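You operate a simulated robot arm through the tools that you are given. There is no shell and no other tool. Be economical: measure what you need, move in short steps, check, and stop when the job is done.

You are at the controls of a simulated robot arm. One attempt, no reset.

JOB
Put the green pad on the top of the right motor table away on the top of the sump. Take the blue pad from the top of the left motor table and put it on the shelf under the sample spout. Pull the magnet drawer open. Do these in any order.

The check looks at the end state, three seconds after you hand in, the way a careful person would. Anything else that was tipped, shoved, dropped, spilled or broken makes it a failure.

ROBOT AND FRAMES
A 7-joint arm with a vacuum gripper on a trunk, on a base that drives. Base frame: it is fixed to the floor where the robot stands at the start and does not move with it; the origin is under the middle of the robot, x ahead of it, y to its left, z up; the surface under the hand at the start is at about z = 0.76. Readings come in m, rad, newtons and seconds.
With the tool pointing down near the work surface it reaches from about 0.16 to 0.82 m from the robot's upright axis, wherever it stands. Its first joint turns from -2.897 to 2.897 rad. Places, roughly: blue pad [-4.25, -0.5, 0.75]; magnet drawer [-4.9, 6.7, 0.5]; shelf under the sample spout (22x23 cm) [-5.24, -2.24, 0.7]; top of the sump (18x22 cm) [-6.82, -1.12, 0.42]. Payload 1.88 kg.
Tool frame: the origin (TCP) lies in the middle of the cups' lips, and z points out of the cups. The gripper has 1 cup of 0.032 m across, covering 0.032 by 0.032 m (tool x, y); the bellows give 0.014 m. With the vacuum on, a cup seals on a smooth face that it is pressed against (1 to 4 N); it does not hold porous or soft things. The pull reaches 41 N.
Orientation is that of the tool frame in the base frame, as a unit quaternion [w, x, y, z]. With the cups facing straight down, the tool's x points along the base's -x, its y along +y and its z along -z.

CONTROLS
- The arm moves only by the tool nudge_tool. Its argument "motion" is one flat list of numbers, 7 for each row, row after row: the shift along the base's x, y, z in m, then the turn, a rotation vector about the base's x, y, z in rad, then the vacuum: 1 switches it on, 0 off. In form: [x, y, z, rx, ry, rz, valve, x, y, z, rx, ry, rz, valve, ...]. A call has 1 to 10 rows; each row is the pose to reach, as a shift and turn from the pose commanded when the call began. A row lasts 0.2 s, in which the tool goes at most 0.05 m and 0.15 rad; a call with a longer step from one row to the next is refused whole, and so is a gripper value outside its range. Where a pose cannot be reached the arm comes as near as it can. A force on the tool above 40 N (or 10 N above the force at the start of the call, whichever is more), or a blocked arm, ends the call early, and 0.2 s more pass. The pull builds up within a second once a cup has sealed. Time passes only in rows, and 0.2 s behind the last, so rows that repeat a pose give it time. The reply holds the time, the measured pose of the TCP, the force on the tool along the base axes and the pull of the vacuum, in the units named above and with some noise, with the torque about the TCP (base axes, N m) and any sound that the robot's microphone picked up, and new pictures: "views" is both (left out), scene, wrist or none.
- Cameras (640 x 400 px; columns grow to the right, rows downward): "scene" is now at [0.024, 0.1506, 1.515]; the picture's right is [-0.13, -0.99, 0.00], its down [-0.68, 0.09, -0.73] and it looks along [0.72, -0.10, -0.69] (base axes); focal length 290 px, centre (320, 200). "wrist" rides on the gripper at [0.082, 0.014, -0.216] in the tool frame; the picture's right is [-0.17, 0.99, 0.00], its down [-0.91, -0.15, -0.37] and it looks along [-0.37, -0.06, 0.93] (tool axes); focal length 243 px, centre (320, 200). There is no depth. A picture from a camera that has moved, and an enlarged one, comes with that camera's place and axes in the base frame and with its lens. The place of the scene camera against the robot may be out by one fixed shift of up to 0.025 m in any direction.
- raise_lower(by): slides the trunk up (or, below 0, down) by that many m; the arm and the scene camera ride with it, the base frame stays. It gives what a move gives, with no picture.
- drive_base(legs): drives the robot by 1 to 6 legs, each [ahead, left, turn to the left] in m, m and rad, along the robot's own axes; the way and the turn of a leg run together, so that a leg with both is an arc; at most 1.5 m and 3.142 rad a leg. The arm and the cameras ride along, it lands a little off, and it stops where it bumps. It gives what a move gives, and a new picture of the scene camera.
- aim_head(pan, tilt): turns the head with the scene camera to pan (to the left, within 2.705 rad either way) and tilt (down, from -0.506 to 1.204), counted from straight ahead of the robot. It gives what a move gives, and a new picture of the scene camera.
- enlarge(camera, box): a new picture of the part [left, top, right, bottom] of that camera's present view, enlarged. No time passes.
- job_done(): hands the job in; it is judged then, once.

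Work in short steps. Places have to be worked out from the pictures, the camera data and where the tool is seen: move nearer, look again, correct. Check each grasp and each placing, and mend what went wrong. You have 165 turns and 260 pictures in all, those below and enlarged ones among them. Switch the vacuum off and draw the arm clear of the work before you hand the job in, unless the task says otherwise; then end with one line.

The tools are called after "Request:" as a command line: name --argument value ..., lists and objects as JSON in quotes. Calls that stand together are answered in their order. nudge_tool: Moves the arm, as the interface text tells. Its arguments: {"type":"object","properties":{"motion":{"type":"array"},"views":{"type":"string","enum":["both","scene","wrist","none"]}},"required":["motion"]} The other tools are called the same way: raise_lower (by) slides the trunk up or down; drive_base (legs) drives the base; aim_head (pan, tilt) turns the head that bears the scene camera; enlarge (camera, box) takes an enlarged picture of a part of a camera's view; job_done () hands the job in.

At the start:

```text
time: 0.0
eef_pos: [0.553, -0.1107, 0.9864]
tcp_rot: [0.0, 0.0, 1.0, -0.001]
contact_force: [0.7, -1.2, 0.3]
torque: [0.01, -0.03, -0.01]
pull: 0.1
trunk travel left (down, up): [-0.45, 0.14]
robot x, y, heading: [-0.0045, 0.0006, 0.002]
head pan, tilt: [-0.133, 0.757]
```

scene: 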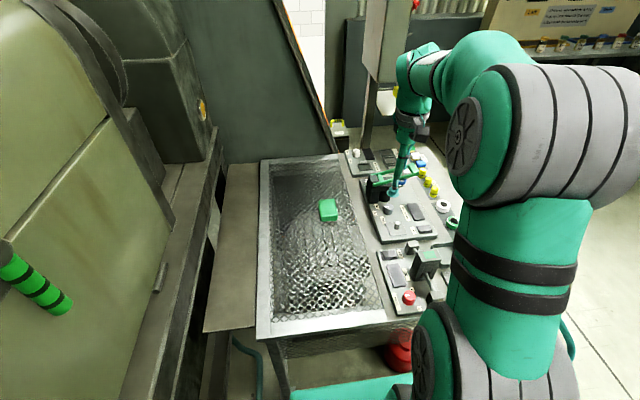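
wrist: 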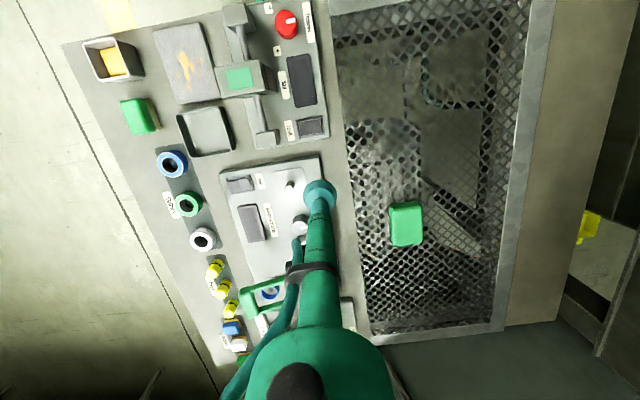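

The scene shows a mesh-topped table with a green block and a control panel beside it. I'll enlarge both views to tell things apart.

Request:
enlarge --camera "scene" --box '[240, 120, 480, 340]'

Request:
enlarge --camera "wrist" --box '[60, 0, 540, 380]'

```text
1.82 times, centred on (360, 230) of scene
camera zoom: at [0.024, 0.1506, 1.515], right [-0.13, -0.99, 0.0], down [-0.68, 0.09, -0.73], along [0.72, -0.1, -0.69], focal length 527 px, centre (247, 146)
```

zoom: 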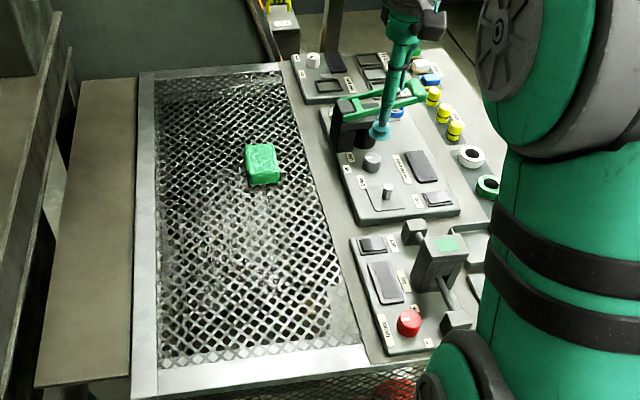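

```text
1.05 times, centred on (300, 190) of wrist (not enlarged: the box is as wide or as high as the picture)
camera zoom: at [0.4721, -0.0962, 1.2022], right [0.17, 0.99, 0.0], down [0.91, -0.15, 0.37], along [0.37, -0.06, -0.93], focal length 255 px, centre (341, 210)
```

zoom: 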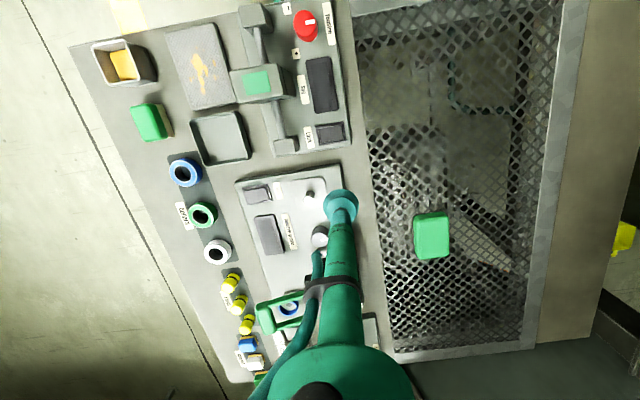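

Two green blocks nearby, so I need to learn the layout before choosing. I'll look around with the head.

Request:
aim_head --pan 1.3 --tilt 0.2

Request:
aim_head --pan 2.7 --tilt 0.2

Request:
aim_head --pan -2.4 --tilt 0.2

Request:
aim_head --pan -1.0 --tilt 0.2

Request:
aim_head --pan 0.2 --tilt 0.2

```text
time: 1.6
eef_pos: [0.5528, -0.1103, 0.9857]
tcp_rot: [-0.001, 0.0, 1.0, 0.0]
contact_force: [0.3, -0.4, -0.3]
torque: [-0.02, -0.01, 0.0]
pull: 0.1
trunk travel left (down, up): [-0.45, 0.14]
robot x, y, heading: [-0.0035, 0.0003, -0.002]
head pan, tilt: [1.3, 0.201]
camera scene: at [-0.0329, 0.2512, 1.5653], right [0.96, -0.27, 0.0], down [-0.05, -0.19, -0.98], along [0.26, 0.94, -0.2], focal length 290 px, centre (320, 200)
```

scene: 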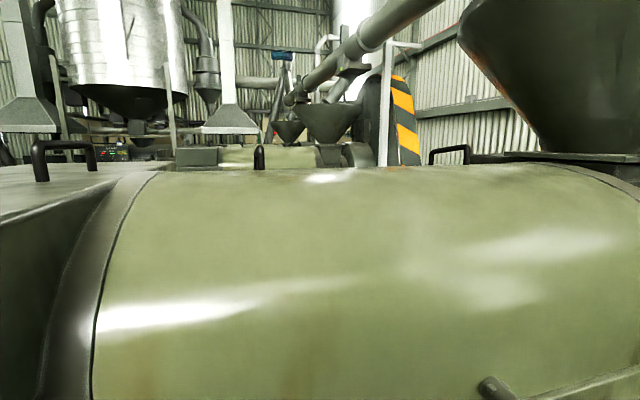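

```text
time: 3.1
eef_pos: [0.5529, -0.1108, 0.9869]
tcp_rot: [-0.001, 0.0, 1.0, 0.0]
contact_force: [-0.1, 0.3, -0.6]
torque: [0.03, -0.01, 0.0]
pull: 0.0
trunk travel left (down, up): [-0.45, 0.14]
robot x, y, heading: [0.0028, -0.0007, 0.001]
head pan, tilt: [2.7, 0.201]
camera scene: at [-0.1421, 0.2013, 1.5653], right [0.43, 0.9, 0.0], down [0.18, -0.09, -0.98], along [-0.89, 0.42, -0.2], focal length 290 px, centre (320, 200)
```

scene: 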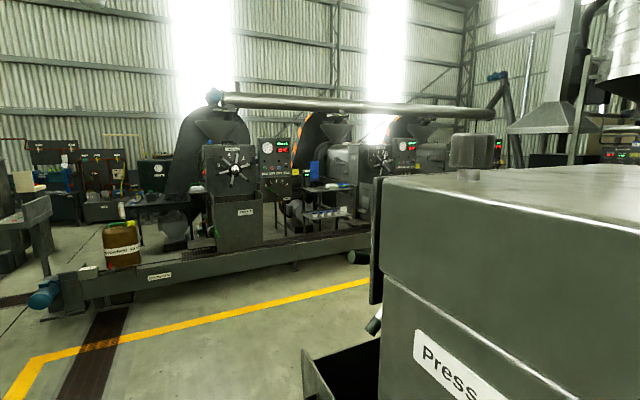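

```text
time: 7.1
eef_pos: [0.5555, -0.11, 0.9864]
tcp_rot: [0.0, -0.002, 1.0, 0.0]
contact_force: [-0.3, 0.3, 0.4]
torque: [0.02, 0.03, 0.01]
pull: 0.0
trunk travel left (down, up): [-0.45, 0.14]
robot x, y, heading: [-0.002, -0.0029, 0.003]
head pan, tilt: [-2.4, 0.201]
camera scene: at [-0.1265, 0.0985, 1.5653], right [-0.68, 0.74, 0.0], down [0.15, 0.13, -0.98], along [-0.72, -0.66, -0.2], focal length 290 px, centre (320, 200)
```

scene: 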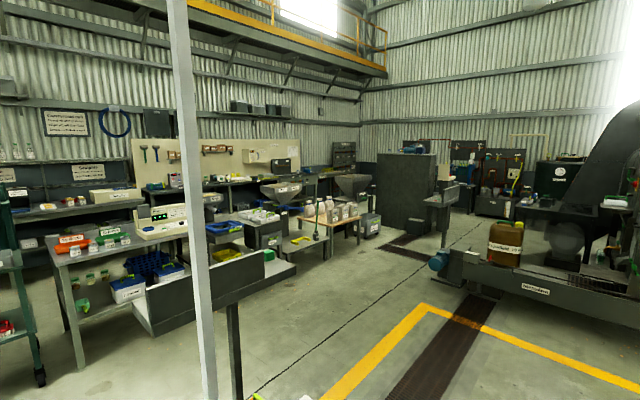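

```text
time: 8.6
eef_pos: [0.5535, -0.1114, 0.9865]
tcp_rot: [0.0, 0.0, 1.0, 0.0]
contact_force: [-0.1, 0.2, -0.8]
torque: [-0.04, 0.02, 0.0]
pull: 0.0
trunk travel left (down, up): [-0.45, 0.14]
robot x, y, heading: [0.0023, 0.0, -0.005]
head pan, tilt: [-1.0, 0.201]
camera scene: at [-0.0076, 0.083, 1.5653], right [-0.84, -0.54, 0.0], down [-0.11, 0.17, -0.98], along [0.53, -0.82, -0.2], focal length 290 px, centre (320, 200)
```

scene: 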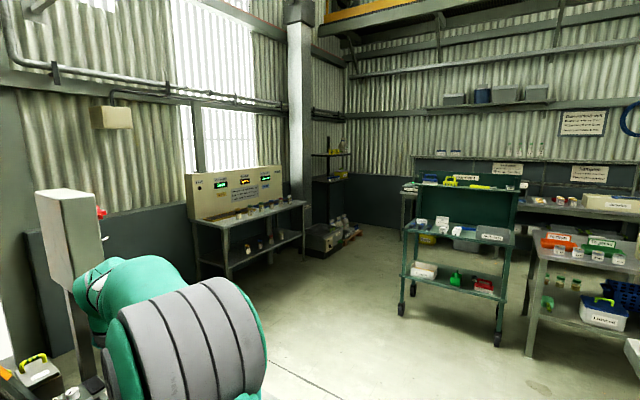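

```text
time: 10.0
eef_pos: [0.5538, -0.11, 0.9874]
tcp_rot: [0.0, 0.0, 1.0, 0.0]
contact_force: [-0.6, 0.5, -1.0]
torque: [0.0, -0.03, 0.03]
pull: 0.1
trunk travel left (down, up): [-0.45, 0.14]
robot x, y, heading: [-0.0011, -0.0003, -0.004]
head pan, tilt: [0.201, 0.201]
camera scene: at [0.0335, 0.18, 1.5653], right [0.2, -0.98, 0.0], down [-0.2, -0.04, -0.98], along [0.96, 0.19, -0.2], focal length 290 px, centre (320, 200)
```

scene: 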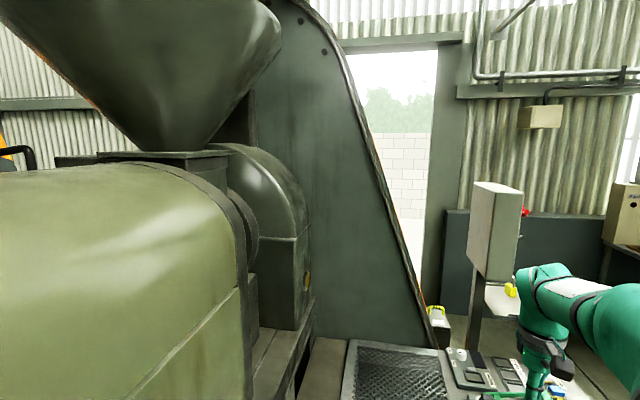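

The other presses stand along x≈-5. I'll aim the head at the blue pad's region and enlarge.

Request:
aim_head --pan -2.705 --tilt 0.25

Request:
enlarge --camera "scene" --box '[300, 150, 460, 250]'

Request:
enlarge --camera "scene" --box '[440, 110, 640, 260]'

```text
time: 12.5
eef_pos: [0.5538, -0.1112, 0.9861]
tcp_rot: [0.0, 0.0, 1.0, 0.0]
contact_force: [0.7, -0.4, -0.6]
torque: [-0.04, -0.01, 0.02]
pull: 0.0
trunk travel left (down, up): [-0.45, 0.14]
robot x, y, heading: [0.0056, -0.0006, -0.003]
head pan, tilt: [-2.7, 0.25]
camera scene: at [-0.1423, 0.1215, 1.5607], right [-0.43, 0.9, 0.0], down [0.22, 0.11, -0.97], along [-0.88, -0.41, -0.25], focal length 290 px, centre (320, 200)
```

scene: 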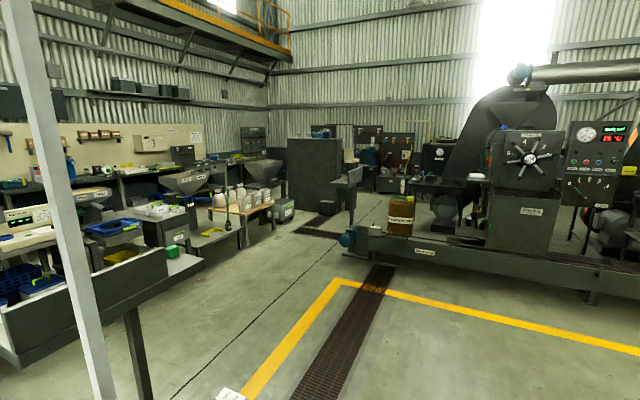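

```text
4.00 times, centred on (380, 200) of scene
camera zoom: at [-0.1423, 0.1215, 1.5607], right [-0.43, 0.9, 0.0], down [0.22, 0.11, -0.97], along [-0.88, -0.41, -0.25], focal length 1159 px, centre (80, 200)
```

zoom: 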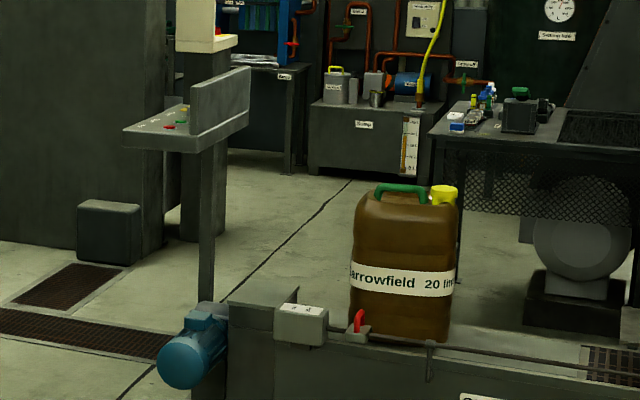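

```text
2.67 times, centred on (540, 185) of scene
camera zoom: at [-0.1423, 0.1215, 1.5607], right [-0.43, 0.9, 0.0], down [0.22, 0.11, -0.97], along [-0.88, -0.41, -0.25], focal length 772 px, centre (-267, 240)
```

zoom: 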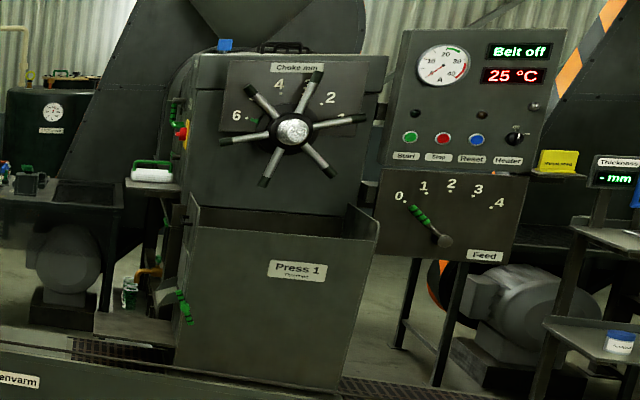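

I'll look closely at the near table with the wrist camera, at both green items.

Request:
enlarge --camera "wrist" --box '[60, 20, 220, 120]'

Request:
enlarge --camera "wrist" --box '[340, 180, 500, 280]'

Request:
aim_head --pan 2.4 --tilt 0.2

```text
4.00 times, centred on (140, 70) of wrist
camera zoom: at [0.4721, -0.0962, 1.2022], right [0.17, 0.99, 0.0], down [0.91, -0.15, 0.37], along [0.37, -0.06, -0.93], focal length 970 px, centre (1040, 720)
```

zoom: 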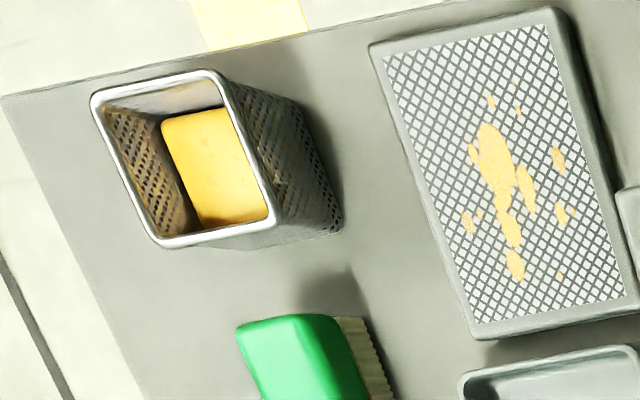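

```text
4.00 times, centred on (420, 230) of wrist
camera zoom: at [0.4721, -0.0962, 1.2022], right [0.17, 0.99, 0.0], down [0.91, -0.15, 0.37], along [0.37, -0.06, -0.93], focal length 970 px, centre (-80, 80)
```

zoom: 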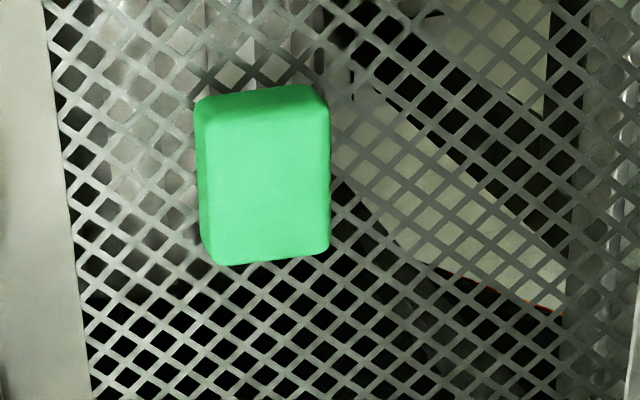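

```text
time: 16.5
eef_pos: [0.5541, -0.1102, 0.9856]
tcp_rot: [0.001, 0.001, 1.0, 0.0]
contact_force: [-0.5, 0.2, -0.2]
torque: [-0.01, -0.01, -0.01]
pull: 0.1
trunk travel left (down, up): [-0.45, 0.14]
robot x, y, heading: [-0.0037, -0.0024, 0.003]
head pan, tilt: [2.4, 0.201]
camera scene: at [-0.1265, 0.2244, 1.5653], right [0.68, 0.74, 0.0], down [0.15, -0.13, -0.98], along [-0.72, 0.66, -0.2], focal length 290 px, centre (320, 200)
```

scene: 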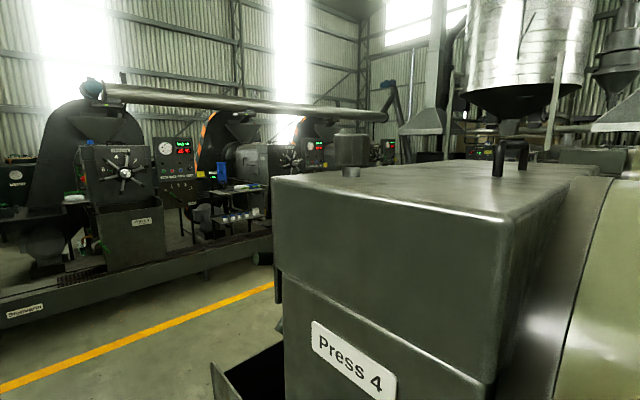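

The panel item is a bristle brush, so the pad is the green block on the mesh, at about (0.72, 0.03). I'll move above it and look again.

Request:
nudge_tool --motion '[0.035, 0.03, 0, 0, 0, 0, 0, 0.07, 0.06, 0, 0, 0, 0, 0, 0.105, 0.09, -0.01, 0, 0, 0, 0, 0.14, 0.12, -0.03, 0, 0, 0, 0, 0.165, 0.142, -0.06, 0, 0, 0, 0, 0.165, 0.142, -0.1, 0, 0, 0, 0, 0.165, 0.142, -0.1, 0, 0, 0, 0]' --views "wrist"

Request:
aim_head --pan -0.03 --tilt 0.75

```text
refused: row 4 steps farther than a row can; nothing moved
```

```text
time: 18.8
eef_pos: [0.5533, -0.1105, 0.9861]
tcp_rot: [0.001, 0.0, 1.0, 0.0]
contact_force: [-0.7, -0.3, 0.1]
torque: [0.01, -0.01, -0.01]
pull: 0.0
trunk travel left (down, up): [-0.45, 0.14]
robot x, y, heading: [-0.0021, -0.0014, 0.0]
head pan, tilt: [-0.03, 0.75]
camera scene: at [0.025, 0.159, 1.5156], right [-0.03, -1.0, 0.0], down [-0.68, 0.02, -0.73], along [0.73, -0.02, -0.68], focal length 290 px, centre (320, 200)
```

scene: 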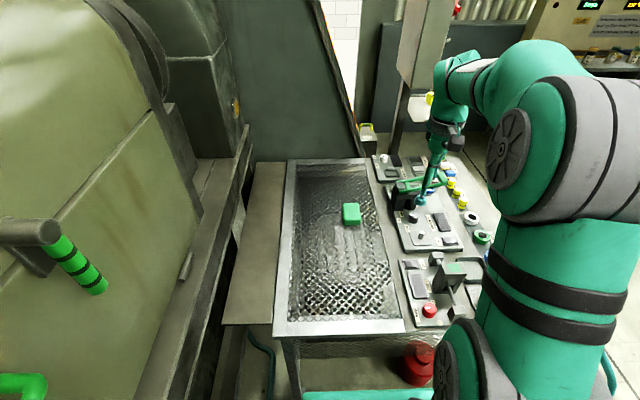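

A row step was too long; I'll split it finer.

Request:
nudge_tool --motion '[0.033, 0.028, 0, 0, 0, 0, 0, 0.066, 0.056, 0, 0, 0, 0, 0, 0.099, 0.084, 0, 0, 0, 0, 0, 0.132, 0.112, -0.01, 0, 0, 0, 0, 0.165, 0.14, -0.03, 0, 0, 0, 0, 0.165, 0.142, -0.07, 0, 0, 0, 0, 0.165, 0.142, -0.1, 0, 0, 0, 0, 0.165, 0.142, -0.1, 0, 0, 0, 0]'

```text
time: 20.6
eef_pos: [0.7192, 0.033, 0.8864]
tcp_rot: [0.0, 0.0, 1.0, -0.001]
contact_force: [0.6, 0.6, -0.5]
torque: [0.02, 0.0, -0.01]
pull: 0.0
trunk travel left (down, up): [-0.45, 0.14]
robot x, y, heading: [-0.001, 0.0007, -0.002]
head pan, tilt: [-0.03, 0.75]
camera scene: at [0.0252, 0.159, 1.5156], right [-0.03, -1.0, 0.0], down [-0.68, 0.02, -0.73], along [0.73, -0.02, -0.68], focal length 290 px, centre (320, 200)
camera wrist: at [0.6369, 0.0472, 1.1018], right [0.17, 0.99, 0.0], down [0.91, -0.15, 0.37], along [0.37, -0.06, -0.93], focal length 243 px, centre (320, 200)
```

scene: 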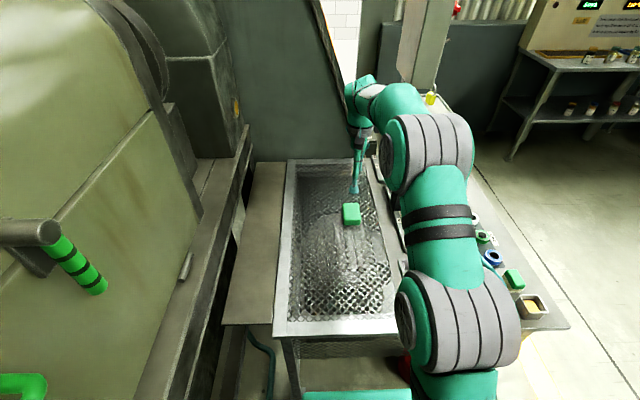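
wrist: 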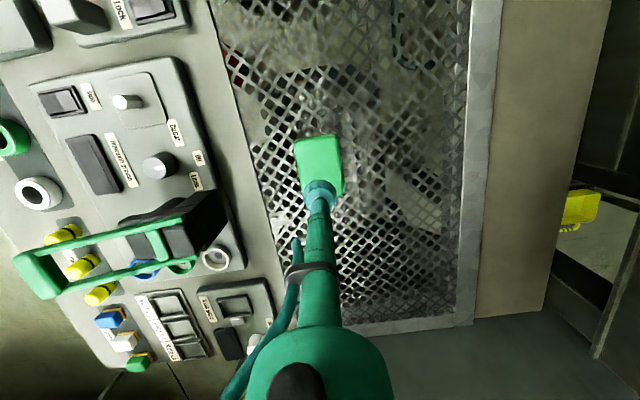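

Both wrist views put the pad top centre at (0.716, 0.031, ~0.783). I'll descend with vacuum on in small steps.

Request:
nudge_tool --motion '[-0.003, -0.001, -0.045, 0, 0, 0, 0, -0.003, -0.001, -0.085, 0, 0, 0, 1, -0.003, -0.001, -0.093, 0, 0, 0, 1, -0.003, -0.001, -0.098, 0, 0, 0, 1, -0.003, -0.001, -0.102, 0, 0, 0, 1, -0.003, -0.001, -0.106, 0, 0, 0, 1, -0.003, -0.001, -0.106, 0, 0, 0, 1]' --views "wrist"

```text
time: 22.2
eef_pos: [0.716, 0.031, 0.785]
tcp_rot: [0.004, 0.001, 1.0, 0.001]
contact_force: [-6.6, -1.2, 30.0]
torque: [0.0, -0.1, -0.06]
pull: 40.7
trunk travel left (down, up): [-0.45, 0.14]
robot x, y, heading: [-0.0001, -0.0001, 0.004]
head pan, tilt: [-0.03, 0.75]
camera wrist: at [0.6324, 0.045, 0.9996], right [0.17, 0.99, 0.0], down [0.91, -0.15, 0.38], along [0.38, -0.06, -0.92], focal length 243 px, centre (320, 200)
```

wrist: 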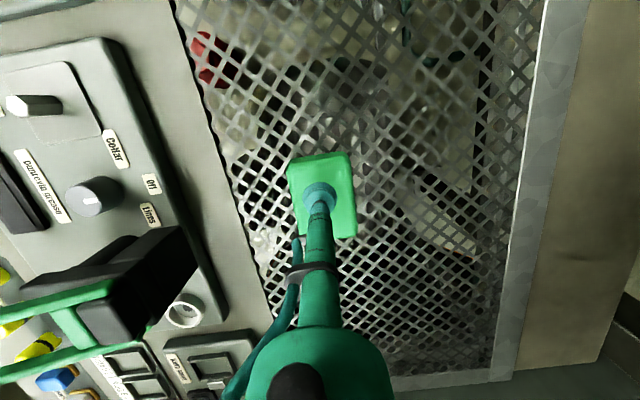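

Sealed with a 40.7 N pull. Lifting straight up.

Request:
nudge_tool --motion '[0, 0, 0.01, 0, 0, 0, 1, 0, 0, 0.03, 0, 0, 0, 1, 0, 0, 0.07, 0, 0, 0, 1, 0, 0, 0.11, 0, 0, 0, 1, 0, 0, 0.15, 0, 0, 0, 1, 0, 0, 0.19, 0, 0, 0, 1, 0, 0, 0.19, 0, 0, 0, 1]'

```text
time: 23.8
eef_pos: [0.7143, 0.0278, 0.9652]
tcp_rot: [0.0, -0.001, 1.0, 0.0]
contact_force: [0.2, 1.0, 0.2]
torque: [0.0, 0.03, -0.02]
pull: 41.1
trunk travel left (down, up): [-0.45, 0.14]
robot x, y, heading: [0.0037, -0.0011, 0.002]
head pan, tilt: [-0.03, 0.75]
camera scene: at [0.0246, 0.159, 1.5156], right [-0.03, -1.0, 0.0], down [-0.68, 0.02, -0.73], along [0.73, -0.02, -0.68], focal length 290 px, centre (320, 200)
camera wrist: at [0.6323, 0.0421, 1.1818], right [0.17, 0.99, 0.0], down [0.91, -0.15, 0.37], along [0.37, -0.06, -0.93], focal length 243 px, centre (320, 200)
```

scene: 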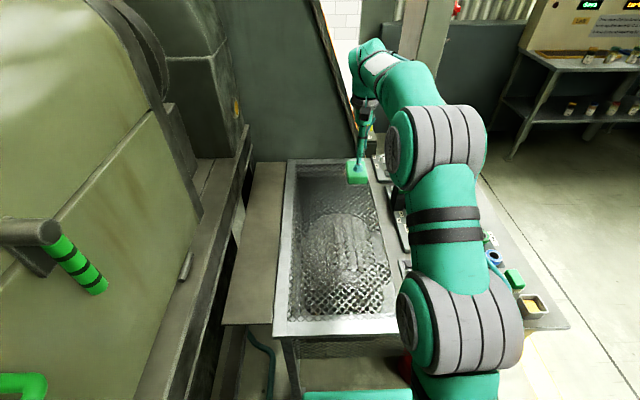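
wrist: 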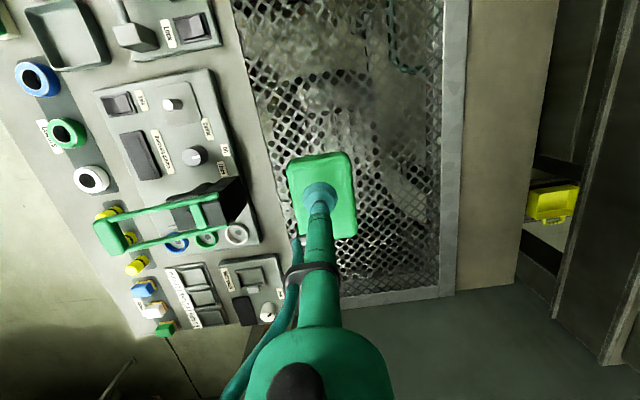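

The pad is held. I'll draw the arm in close and look behind with the head tilted down before driving.

Request:
nudge_tool --motion '[-0.04, 0, 0.03, 0, 0, 0, 1, -0.08, 0, 0.05, 0, 0, 0, 1, -0.125, 0, 0.05, 0, 0, 0, 1, -0.17, 0, 0.05, 0, 0, 0, 1, -0.215, 0, 0.05, 0, 0, 0, 1, -0.26, 0, 0.05, 0, 0, 0, 1, -0.3, 0, 0.05, 0, 0, 0, 1, -0.34, 0, 0.05, 0, 0, 0, 1, -0.34, 0, 0.05, 0, 0, 0, 1]' --views "none"

Request:
aim_head --pan -2.6 --tilt 0.8

Request:
aim_head --pan 2.6 --tilt 0.8

Request:
aim_head --pan -1.6 --tilt 0.7

```text
time: 25.8
eef_pos: [0.3743, 0.0274, 1.0196]
tcp_rot: [-0.001, 0.0, 1.0, 0.0]
contact_force: [0.1, -0.2, -0.5]
torque: [-0.02, -0.04, 0.02]
pull: 40.4
trunk travel left (down, up): [-0.45, 0.14]
robot x, y, heading: [0.0012, 0.0016, 0.003]
head pan, tilt: [-0.03, 0.75]
```

```text
time: 28.1
eef_pos: [0.3751, 0.0288, 1.0194]
tcp_rot: [-0.001, 0.0, 1.0, 0.0]
contact_force: [0.3, -1.1, -0.9]
torque: [0.01, -0.04, -0.03]
pull: 40.5
trunk travel left (down, up): [-0.45, 0.14]
robot x, y, heading: [-0.0009, 0.0032, 0.002]
head pan, tilt: [-2.601, 0.799]
camera scene: at [-0.1271, 0.1199, 1.5116], right [-0.52, 0.86, 0.0], down [0.61, 0.37, -0.7], along [-0.6, -0.36, -0.72], focal length 290 px, centre (320, 200)
```

scene: 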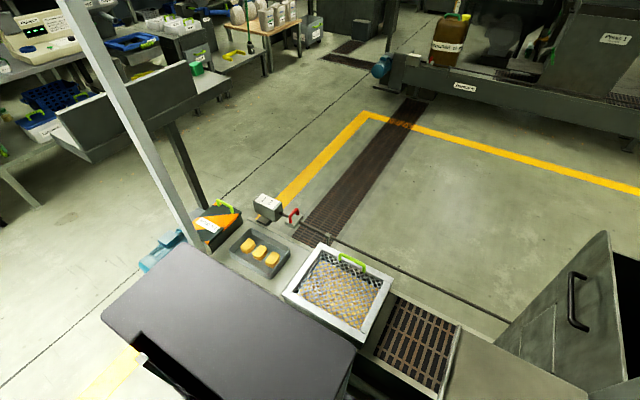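

```text
time: 32.1
eef_pos: [0.3748, 0.028, 1.0188]
tcp_rot: [-0.001, 0.0, 1.0, 0.0]
contact_force: [1.1, -0.2, 0.4]
torque: [0.01, -0.01, 0.01]
pull: 40.4
trunk travel left (down, up): [-0.45, 0.14]
robot x, y, heading: [-0.0001, 0.0005, -0.006]
head pan, tilt: [2.601, 0.799]
camera scene: at [-0.1271, 0.203, 1.5116], right [0.52, 0.86, 0.0], down [0.61, -0.37, -0.7], along [-0.6, 0.36, -0.72], focal length 290 px, centre (320, 200)
```

scene: 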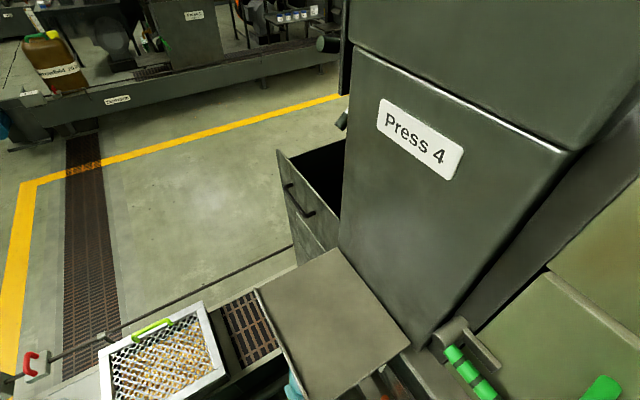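

```text
time: 35.5
eef_pos: [0.3749, 0.0281, 1.0185]
tcp_rot: [0.001, 0.0, 1.0, 0.0]
contact_force: [0.3, 0.1, -0.4]
torque: [0.0, 0.0, 0.04]
pull: 41.4
trunk travel left (down, up): [-0.45, 0.14]
robot x, y, heading: [0.0032, 0.0018, -0.005]
head pan, tilt: [-1.6, 0.7]
camera scene: at [-0.0605, 0.0765, 1.5199], right [-1.0, 0.03, 0.0], down [0.02, 0.64, -0.76], along [-0.02, -0.76, -0.64], focal length 290 px, centre (320, 200)
```

scene: 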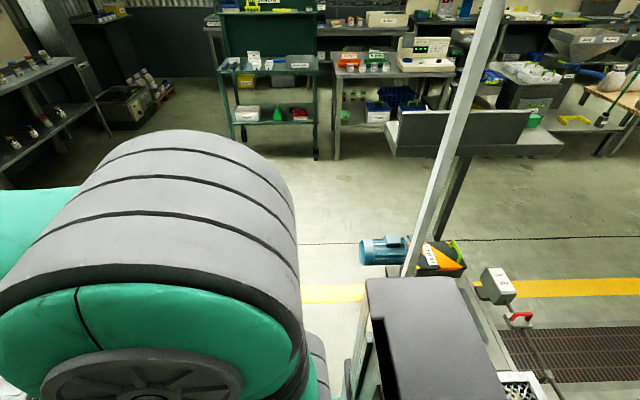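

Behind the robot is a conveyor and to the right the floor looks open. I'll look steeply down around the base to check clearances.

Request:
aim_head --pan -2.1 --tilt 1.2

Request:
aim_head --pan 0.1 --tilt 1.2

Request:
aim_head --pan -2.0 --tilt 0.7

```text
time: 36.5
eef_pos: [0.3751, 0.0286, 1.0195]
tcp_rot: [0.0, 0.0, 1.0, 0.0]
contact_force: [0.0, -0.2, -1.4]
torque: [0.02, 0.03, -0.04]
pull: 40.4
trunk travel left (down, up): [-0.45, 0.14]
robot x, y, heading: [0.0006, 0.0036, -0.003]
head pan, tilt: [-2.1, 1.201]
camera scene: at [-0.0862, 0.1131, 1.484], right [-0.86, 0.5, 0.0], down [0.47, 0.8, -0.36], along [-0.18, -0.31, -0.93], focal length 290 px, centre (320, 200)
```

scene: 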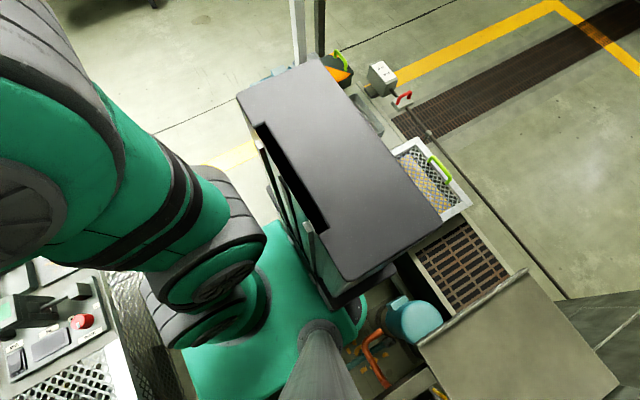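

```text
time: 38.5
eef_pos: [0.3737, 0.0283, 1.0188]
tcp_rot: [0.0, 0.0, 1.0, 0.0]
contact_force: [0.1, -0.6, -0.6]
torque: [0.01, 0.03, 0.01]
pull: 41.0
trunk travel left (down, up): [-0.45, 0.14]
robot x, y, heading: [-0.0016, 0.0012, -0.0]
head pan, tilt: [0.099, 1.201]
camera scene: at [-0.0023, 0.167, 1.4839], right [0.1, -1.0, 0.0], down [-0.93, -0.09, -0.36], along [0.36, 0.04, -0.93], focal length 290 px, centre (320, 200)
```

scene: 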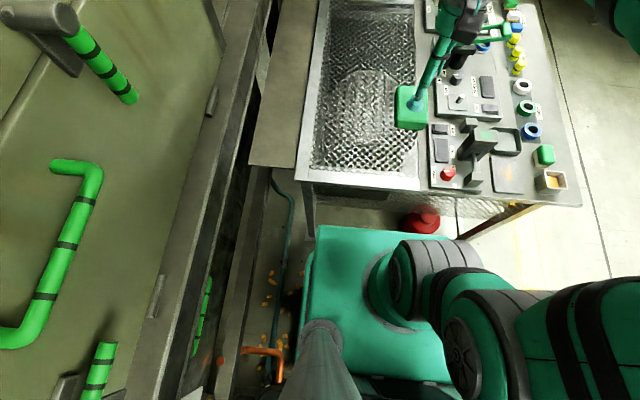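

```text
time: 40.5
eef_pos: [0.3746, 0.029, 1.0178]
tcp_rot: [0.0, 0.0, 1.0, 0.0]
contact_force: [-0.6, -0.4, -0.3]
torque: [0.0, 0.03, 0.03]
pull: 40.4
trunk travel left (down, up): [-0.45, 0.14]
robot x, y, heading: [-0.0006, -0.0038, 0.0]
head pan, tilt: [-2.0, 0.7]
camera scene: at [-0.0933, 0.0842, 1.5199], right [-0.91, 0.42, 0.0], down [0.27, 0.59, -0.76], along [-0.32, -0.7, -0.64], focal length 290 px, centre (320, 200)
```

scene: 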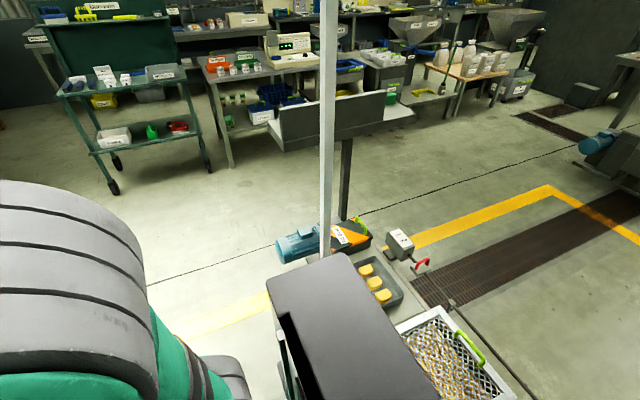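

The base is about ±0.31 by ±0.25 m. I'll drive a short bit sideways to the right to see what moves with the robot (the grey slab is probably its own mast).

Request:
drive_base --legs '[[0, -0.15, 0]]'

```text
time: 41.9
eef_pos: [0.3747, -0.1188, 1.0189]
tcp_rot: [0.0, -0.001, 1.0, 0.0]
contact_force: [-0.7, 0.2, -0.8]
torque: [-0.04, 0.0, -0.06]
pull: 40.7
trunk travel left (down, up): [-0.45, 0.14]
robot x, y, heading: [0.0001, -0.1471, 0.004]
head pan, tilt: [-2.0, 0.7]
camera scene: at [-0.0934, -0.0647, 1.5199], right [-0.91, 0.41, 0.0], down [0.27, 0.59, -0.77], along [-0.32, -0.7, -0.64], focal length 290 px, centre (320, 200)
```

scene: 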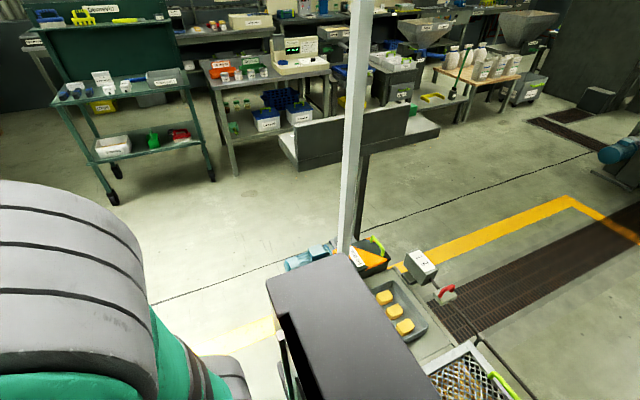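

The slab moves with the robot, so it is its own mast. The post is around (-0.44, -0.63) and a blue motor end is near x≈-0.3, so I'll edge 6 cm forward, then go right in stages.

Request:
drive_base --legs '[[0.06, 0, 0], [0, -0.3, 0]]'

Request:
aim_head --pan -2.3 --tilt 1.0

```text
time: 44.5
eef_pos: [0.4361, -0.4134, 1.0187]
tcp_rot: [0.001, -0.003, 1.0, 0.001]
contact_force: [0.1, 0.2, 0.0]
torque: [-0.03, 0.02, 0.01]
pull: 40.7
trunk travel left (down, up): [-0.45, 0.14]
robot x, y, heading: [0.0606, -0.4478, 0.003]
head pan, tilt: [-2.0, 0.7]
camera scene: at [-0.0311, -0.3598, 1.5199], right [-0.91, 0.41, 0.0], down [0.26, 0.59, -0.77], along [-0.31, -0.7, -0.64], focal length 290 px, centre (320, 200)
```

scene: 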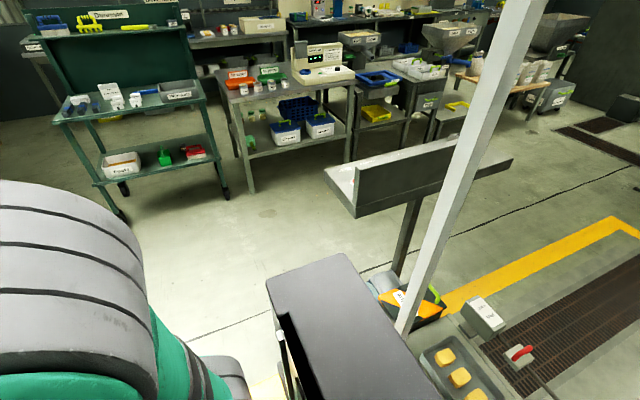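

```text
time: 45.3
eef_pos: [0.4372, -0.413, 1.0189]
tcp_rot: [-0.001, -0.003, 1.0, 0.0]
contact_force: [-0.4, -0.2, -0.3]
torque: [0.0, 0.01, -0.01]
pull: 40.4
trunk travel left (down, up): [-0.45, 0.14]
robot x, y, heading: [0.0604, -0.4468, 0.005]
head pan, tilt: [-2.3, 1.0]
camera scene: at [-0.0423, -0.3347, 1.4966], right [-0.75, 0.66, 0.0], down [0.56, 0.63, -0.54], along [-0.36, -0.41, -0.84], focal length 290 px, centre (320, 200)
```

scene: 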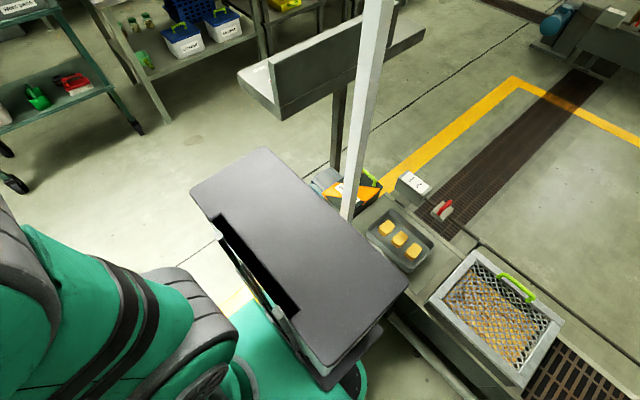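

Post is at about (-0.46, -0.67), leaving ~0.13 m clearance. Continuing right.

Request:
drive_base --legs '[[0, -0.4, 0]]'

```text
time: 47.8
eef_pos: [0.4364, -0.8254, 1.0185]
tcp_rot: [0.0, 0.004, 1.0, 0.0]
contact_force: [0.2, -0.3, -0.3]
torque: [-0.03, 0.0, 0.01]
pull: 40.6
trunk travel left (down, up): [-0.45, 0.14]
robot x, y, heading: [0.0608, -0.8494, -0.014]
head pan, tilt: [-2.3, 1.0]
camera scene: at [-0.0413, -0.7399, 1.4965], right [-0.74, 0.67, 0.0], down [0.57, 0.62, -0.54], along [-0.36, -0.4, -0.84], focal length 290 px, centre (320, 200)
```

scene: 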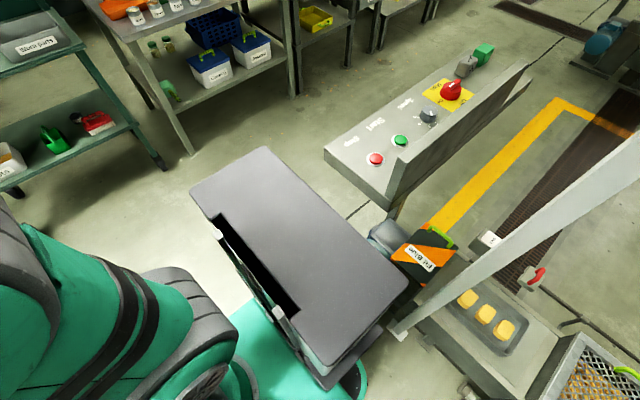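

The motor is well behind. I'll continue right into the aisle (y≈-1.73) and look at it before turning.

Request:
drive_base --legs '[[0, -0.85, 0]]'

Request:
aim_head --pan -2.6 --tilt 0.5

```text
time: 52.2
eef_pos: [0.4325, -1.634, 1.0197]
tcp_rot: [0.001, 0.001, 1.0, 0.001]
contact_force: [0.1, -0.2, 0.3]
torque: [0.0, 0.02, -0.04]
pull: 40.7
trunk travel left (down, up): [-0.45, 0.14]
robot x, y, heading: [0.0582, -1.6609, 0.001]
head pan, tilt: [-2.3, 1.0]
camera scene: at [-0.0459, -1.5532, 1.4965], right [-0.74, 0.67, 0.0], down [0.56, 0.63, -0.54], along [-0.36, -0.4, -0.84], focal length 290 px, centre (320, 200)
```

scene: 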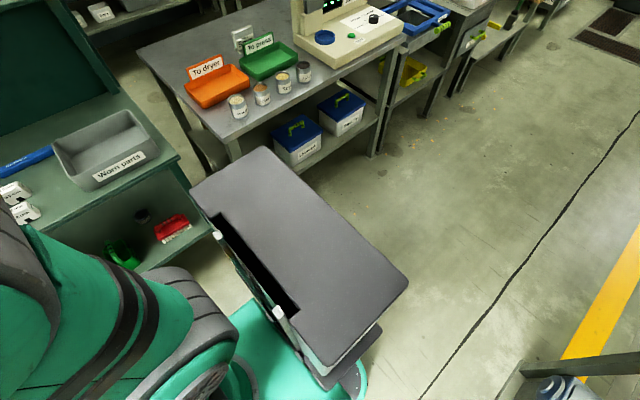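

```text
time: 53.1
eef_pos: [0.4324, -1.6354, 1.0187]
tcp_rot: [0.001, 0.001, 1.0, 0.001]
contact_force: [0.2, -0.4, -0.3]
torque: [0.01, 0.03, 0.0]
pull: 40.6
trunk travel left (down, up): [-0.45, 0.14]
robot x, y, heading: [0.0592, -1.661, -0.005]
head pan, tilt: [-2.601, 0.499]
camera scene: at [-0.0774, -1.5482, 1.5375], right [-0.51, 0.86, 0.0], down [0.41, 0.25, -0.88], along [-0.75, -0.45, -0.48], focal length 290 px, centre (320, 200)
```

scene: 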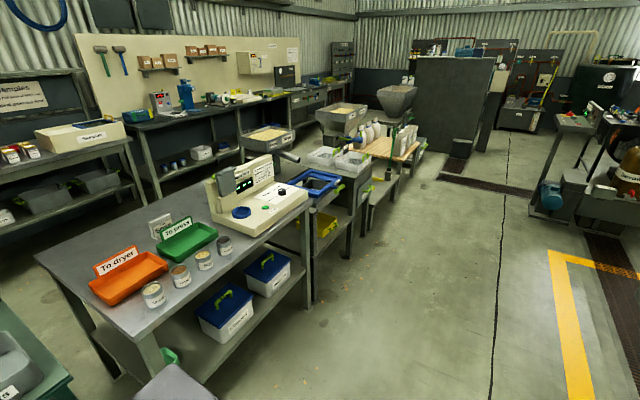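

Corridor is clear between the floor line (y≈-1.25) and benches (y≈-2.25). Turning left 180° to face -x, then driving forward 1 m.

Request:
drive_base --legs '[[0, 0, 1.571], [0, 0, 1.571]]'

Request:
aim_head --pan 0.0 --tilt 0.45

```text
time: 61.1
eef_pos: [-0.317, -1.6913, 1.0196]
tcp_rot: [-0.001, 1.0, 0.0, 0.0]
contact_force: [-0.8, 0.9, -0.3]
torque: [0.04, -0.02, 0.02]
pull: 40.9
trunk travel left (down, up): [-0.45, 0.14]
robot x, y, heading: [0.0534, -1.6626, 3.145]
head pan, tilt: [-2.601, 0.499]
camera scene: at [0.1985, -1.7823, 1.5376], right [0.51, -0.86, 0.0], down [-0.41, -0.25, -0.88], along [0.75, 0.45, -0.48], focal length 290 px, centre (320, 200)
```

scene: 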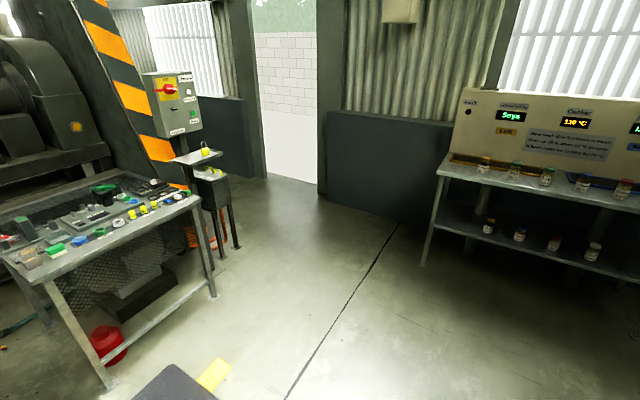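

```text
time: 63.5
eef_pos: [-0.3166, -1.6908, 1.0194]
tcp_rot: [0.0, 1.0, 0.0, -0.001]
contact_force: [0.5, 0.0, -0.5]
torque: [0.02, 0.0, 0.01]
pull: 40.4
trunk travel left (down, up): [-0.45, 0.14]
robot x, y, heading: [0.0584, -1.6631, 3.142]
head pan, tilt: [0.0, 0.45]
camera scene: at [0.0286, -1.8291, 1.5421], right [0.0, 1.0, 0.0], down [0.44, 0.0, -0.9], along [-0.9, 0.0, -0.44], focal length 290 px, centre (320, 200)
```

scene: 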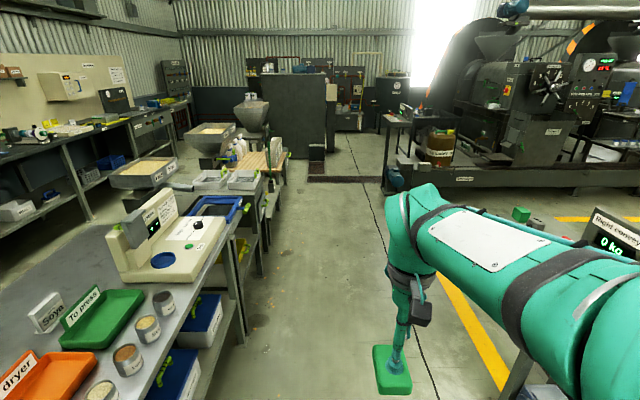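

The corridor ahead is clear. I'll shift 0.1 m left for elbow clearance from the desk display and drive forward in legs.

Request:
drive_base --legs '[[0, 0.1, 0], [1.0, 0, 0]]'

Request:
drive_base --legs '[[1.3, 0, 0]]'

```text
time: 69.4
eef_pos: [-1.3169, -1.7697, 1.0199]
tcp_rot: [0.0, 1.0, -0.013, -0.001]
contact_force: [-0.1, 0.3, -1.4]
torque: [-0.02, 0.03, 0.04]
pull: 40.2
trunk travel left (down, up): [-0.45, 0.14]
robot x, y, heading: [-0.9392, -1.7497, 3.114]
head pan, tilt: [0.0, 0.45]
camera scene: at [-0.9754, -1.9162, 1.5421], right [0.03, 1.0, 0.0], down [0.43, -0.01, -0.9], along [-0.9, 0.02, -0.44], focal length 290 px, centre (320, 200)
```

scene: 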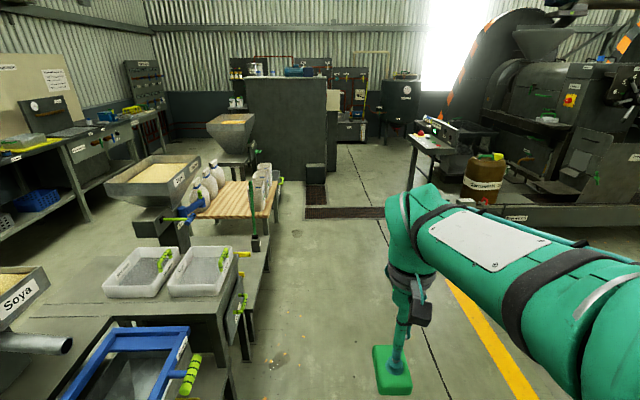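

```text
time: 76.0
eef_pos: [-2.6313, -1.7785, 1.0189]
tcp_rot: [0.0, 1.0, 0.008, 0.0]
contact_force: [-0.2, -0.5, 0.2]
torque: [0.01, -0.03, 0.0]
pull: 40.5
trunk travel left (down, up): [-0.45, 0.14]
robot x, y, heading: [-2.2559, -1.7438, -3.128]
head pan, tilt: [0.0, 0.45]
camera scene: at [-2.2843, -1.9106, 1.5421], right [-0.02, 1.0, 0.0], down [0.44, 0.01, -0.9], along [-0.9, -0.01, -0.44], focal length 290 px, centre (320, 200)
```

scene: 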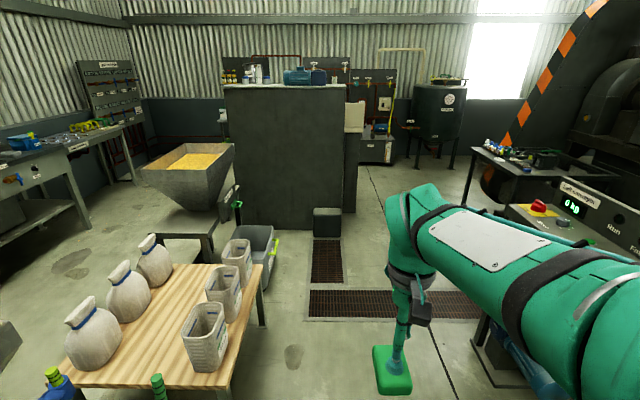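

The "Left conveyor" desk is at right and the sump lies ahead beyond the cabinet, at about column 375. I'll go forward to x≈-3.6 and look again.

Request:
drive_base --legs '[[1.3, -0.02, 0]]'

Request:
aim_head --pan -0.3 --tilt 0.5

```text
time: 82.7
eef_pos: [-3.9631, -1.7455, 1.0197]
tcp_rot: [0.0, 1.0, -0.008, 0.0]
contact_force: [0.4, 1.1, 0.1]
torque: [0.0, -0.01, -0.04]
pull: 41.2
trunk travel left (down, up): [-0.45, 0.14]
robot x, y, heading: [-3.5857, -1.7224, 3.123]
head pan, tilt: [0.0, 0.45]
camera scene: at [-3.6195, -1.889, 1.5421], right [0.02, 1.0, 0.0], down [0.44, -0.01, -0.9], along [-0.9, 0.01, -0.44], focal length 290 px, centre (320, 200)
```

scene: 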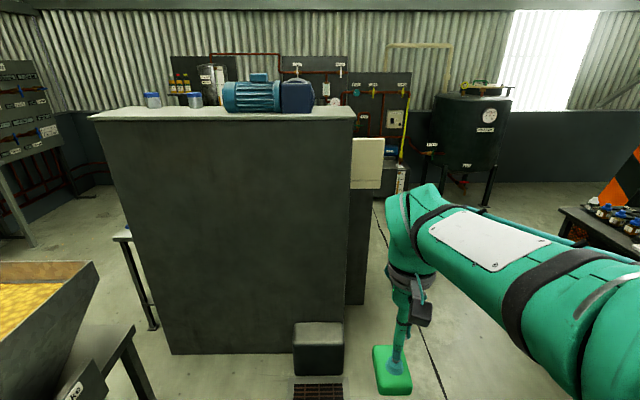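

```text
time: 83.5
eef_pos: [-3.9628, -1.7464, 1.0195]
tcp_rot: [0.0, 1.0, -0.008, 0.0]
contact_force: [-0.7, 0.6, -1.5]
torque: [-0.01, 0.01, 0.01]
pull: 40.5
trunk travel left (down, up): [-0.45, 0.14]
robot x, y, heading: [-3.5905, -1.7234, 3.132]
head pan, tilt: [-0.3, 0.499]
camera scene: at [-3.6142, -1.8623, 1.5376], right [0.31, 0.95, 0.0], down [0.45, -0.15, -0.88], along [-0.83, 0.27, -0.48], focal length 290 px, centre (320, 200)
```

scene: 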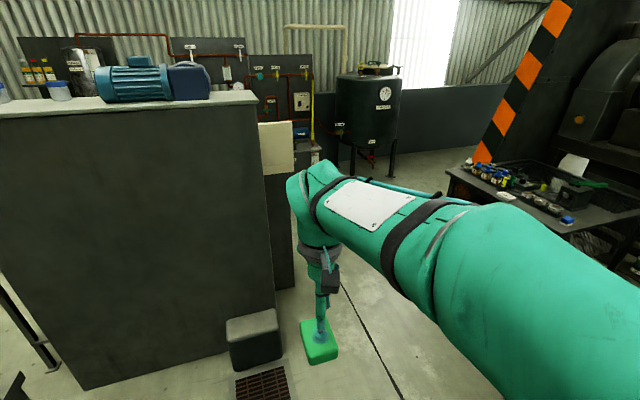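

Corridor beyond x=-4.3 runs from y≈-1.55 (cabinet) to -0.5 (left motor table). I'll drive diagonally to about (-4.3, -1.1).

Request:
drive_base --legs '[[0.7, -0.6, 0]]'

Request:
aim_head --pan 0.0 --tilt 0.5

Request:
aim_head --pan -0.9 --tilt 0.7

```text
time: 88.3
eef_pos: [-4.6495, -1.1543, 1.0198]
tcp_rot: [0.0, 1.0, -0.004, 0.0]
contact_force: [0.5, -0.2, -0.3]
torque: [-0.02, 0.0, -0.02]
pull: 40.7
trunk travel left (down, up): [-0.45, 0.14]
robot x, y, heading: [-4.2745, -1.1296, 3.132]
head pan, tilt: [-0.3, 0.499]
camera scene: at [-4.3014, -1.2672, 1.5376], right [0.3, 0.95, 0.0], down [0.46, -0.15, -0.88], along [-0.84, 0.27, -0.48], focal length 290 px, centre (320, 200)
```

scene: 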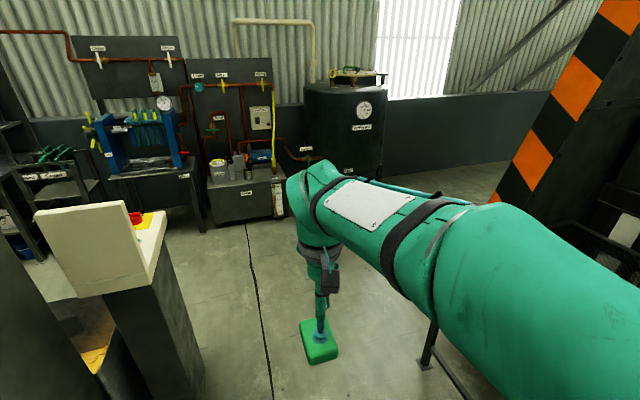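

```text
time: 89.1
eef_pos: [-4.6505, -1.1532, 1.0205]
tcp_rot: [0.0, 1.0, -0.004, -0.001]
contact_force: [0.1, -0.7, -0.5]
torque: [-0.01, -0.03, 0.02]
pull: 40.5
trunk travel left (down, up): [-0.45, 0.14]
robot x, y, heading: [-4.2755, -1.1267, 3.135]
head pan, tilt: [0.0, 0.499]
camera scene: at [-4.3058, -1.2939, 1.5376], right [0.01, 1.0, 0.0], down [0.48, 0.0, -0.88], along [-0.88, 0.01, -0.48], focal length 290 px, centre (320, 200)
```

scene: 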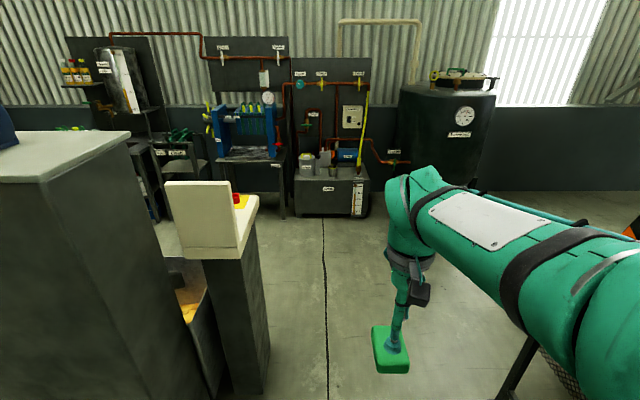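

```text
time: 90.3
eef_pos: [-4.6505, -1.1528, 1.0186]
tcp_rot: [0.0, 1.0, -0.004, 0.0]
contact_force: [-0.5, 0.3, -0.2]
torque: [-0.03, 0.0, 0.02]
pull: 40.2
trunk travel left (down, up): [-0.45, 0.14]
robot x, y, heading: [-4.275, -1.1287, 3.13]
head pan, tilt: [-0.901, 0.7]
camera scene: at [-4.2671, -1.2278, 1.5199], right [0.79, 0.61, 0.0], down [0.4, -0.51, -0.77], along [-0.47, 0.6, -0.64], focal length 290 px, centre (320, 200)
```

scene: 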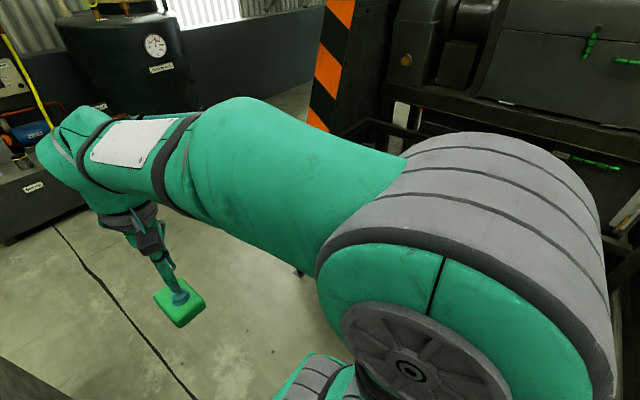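

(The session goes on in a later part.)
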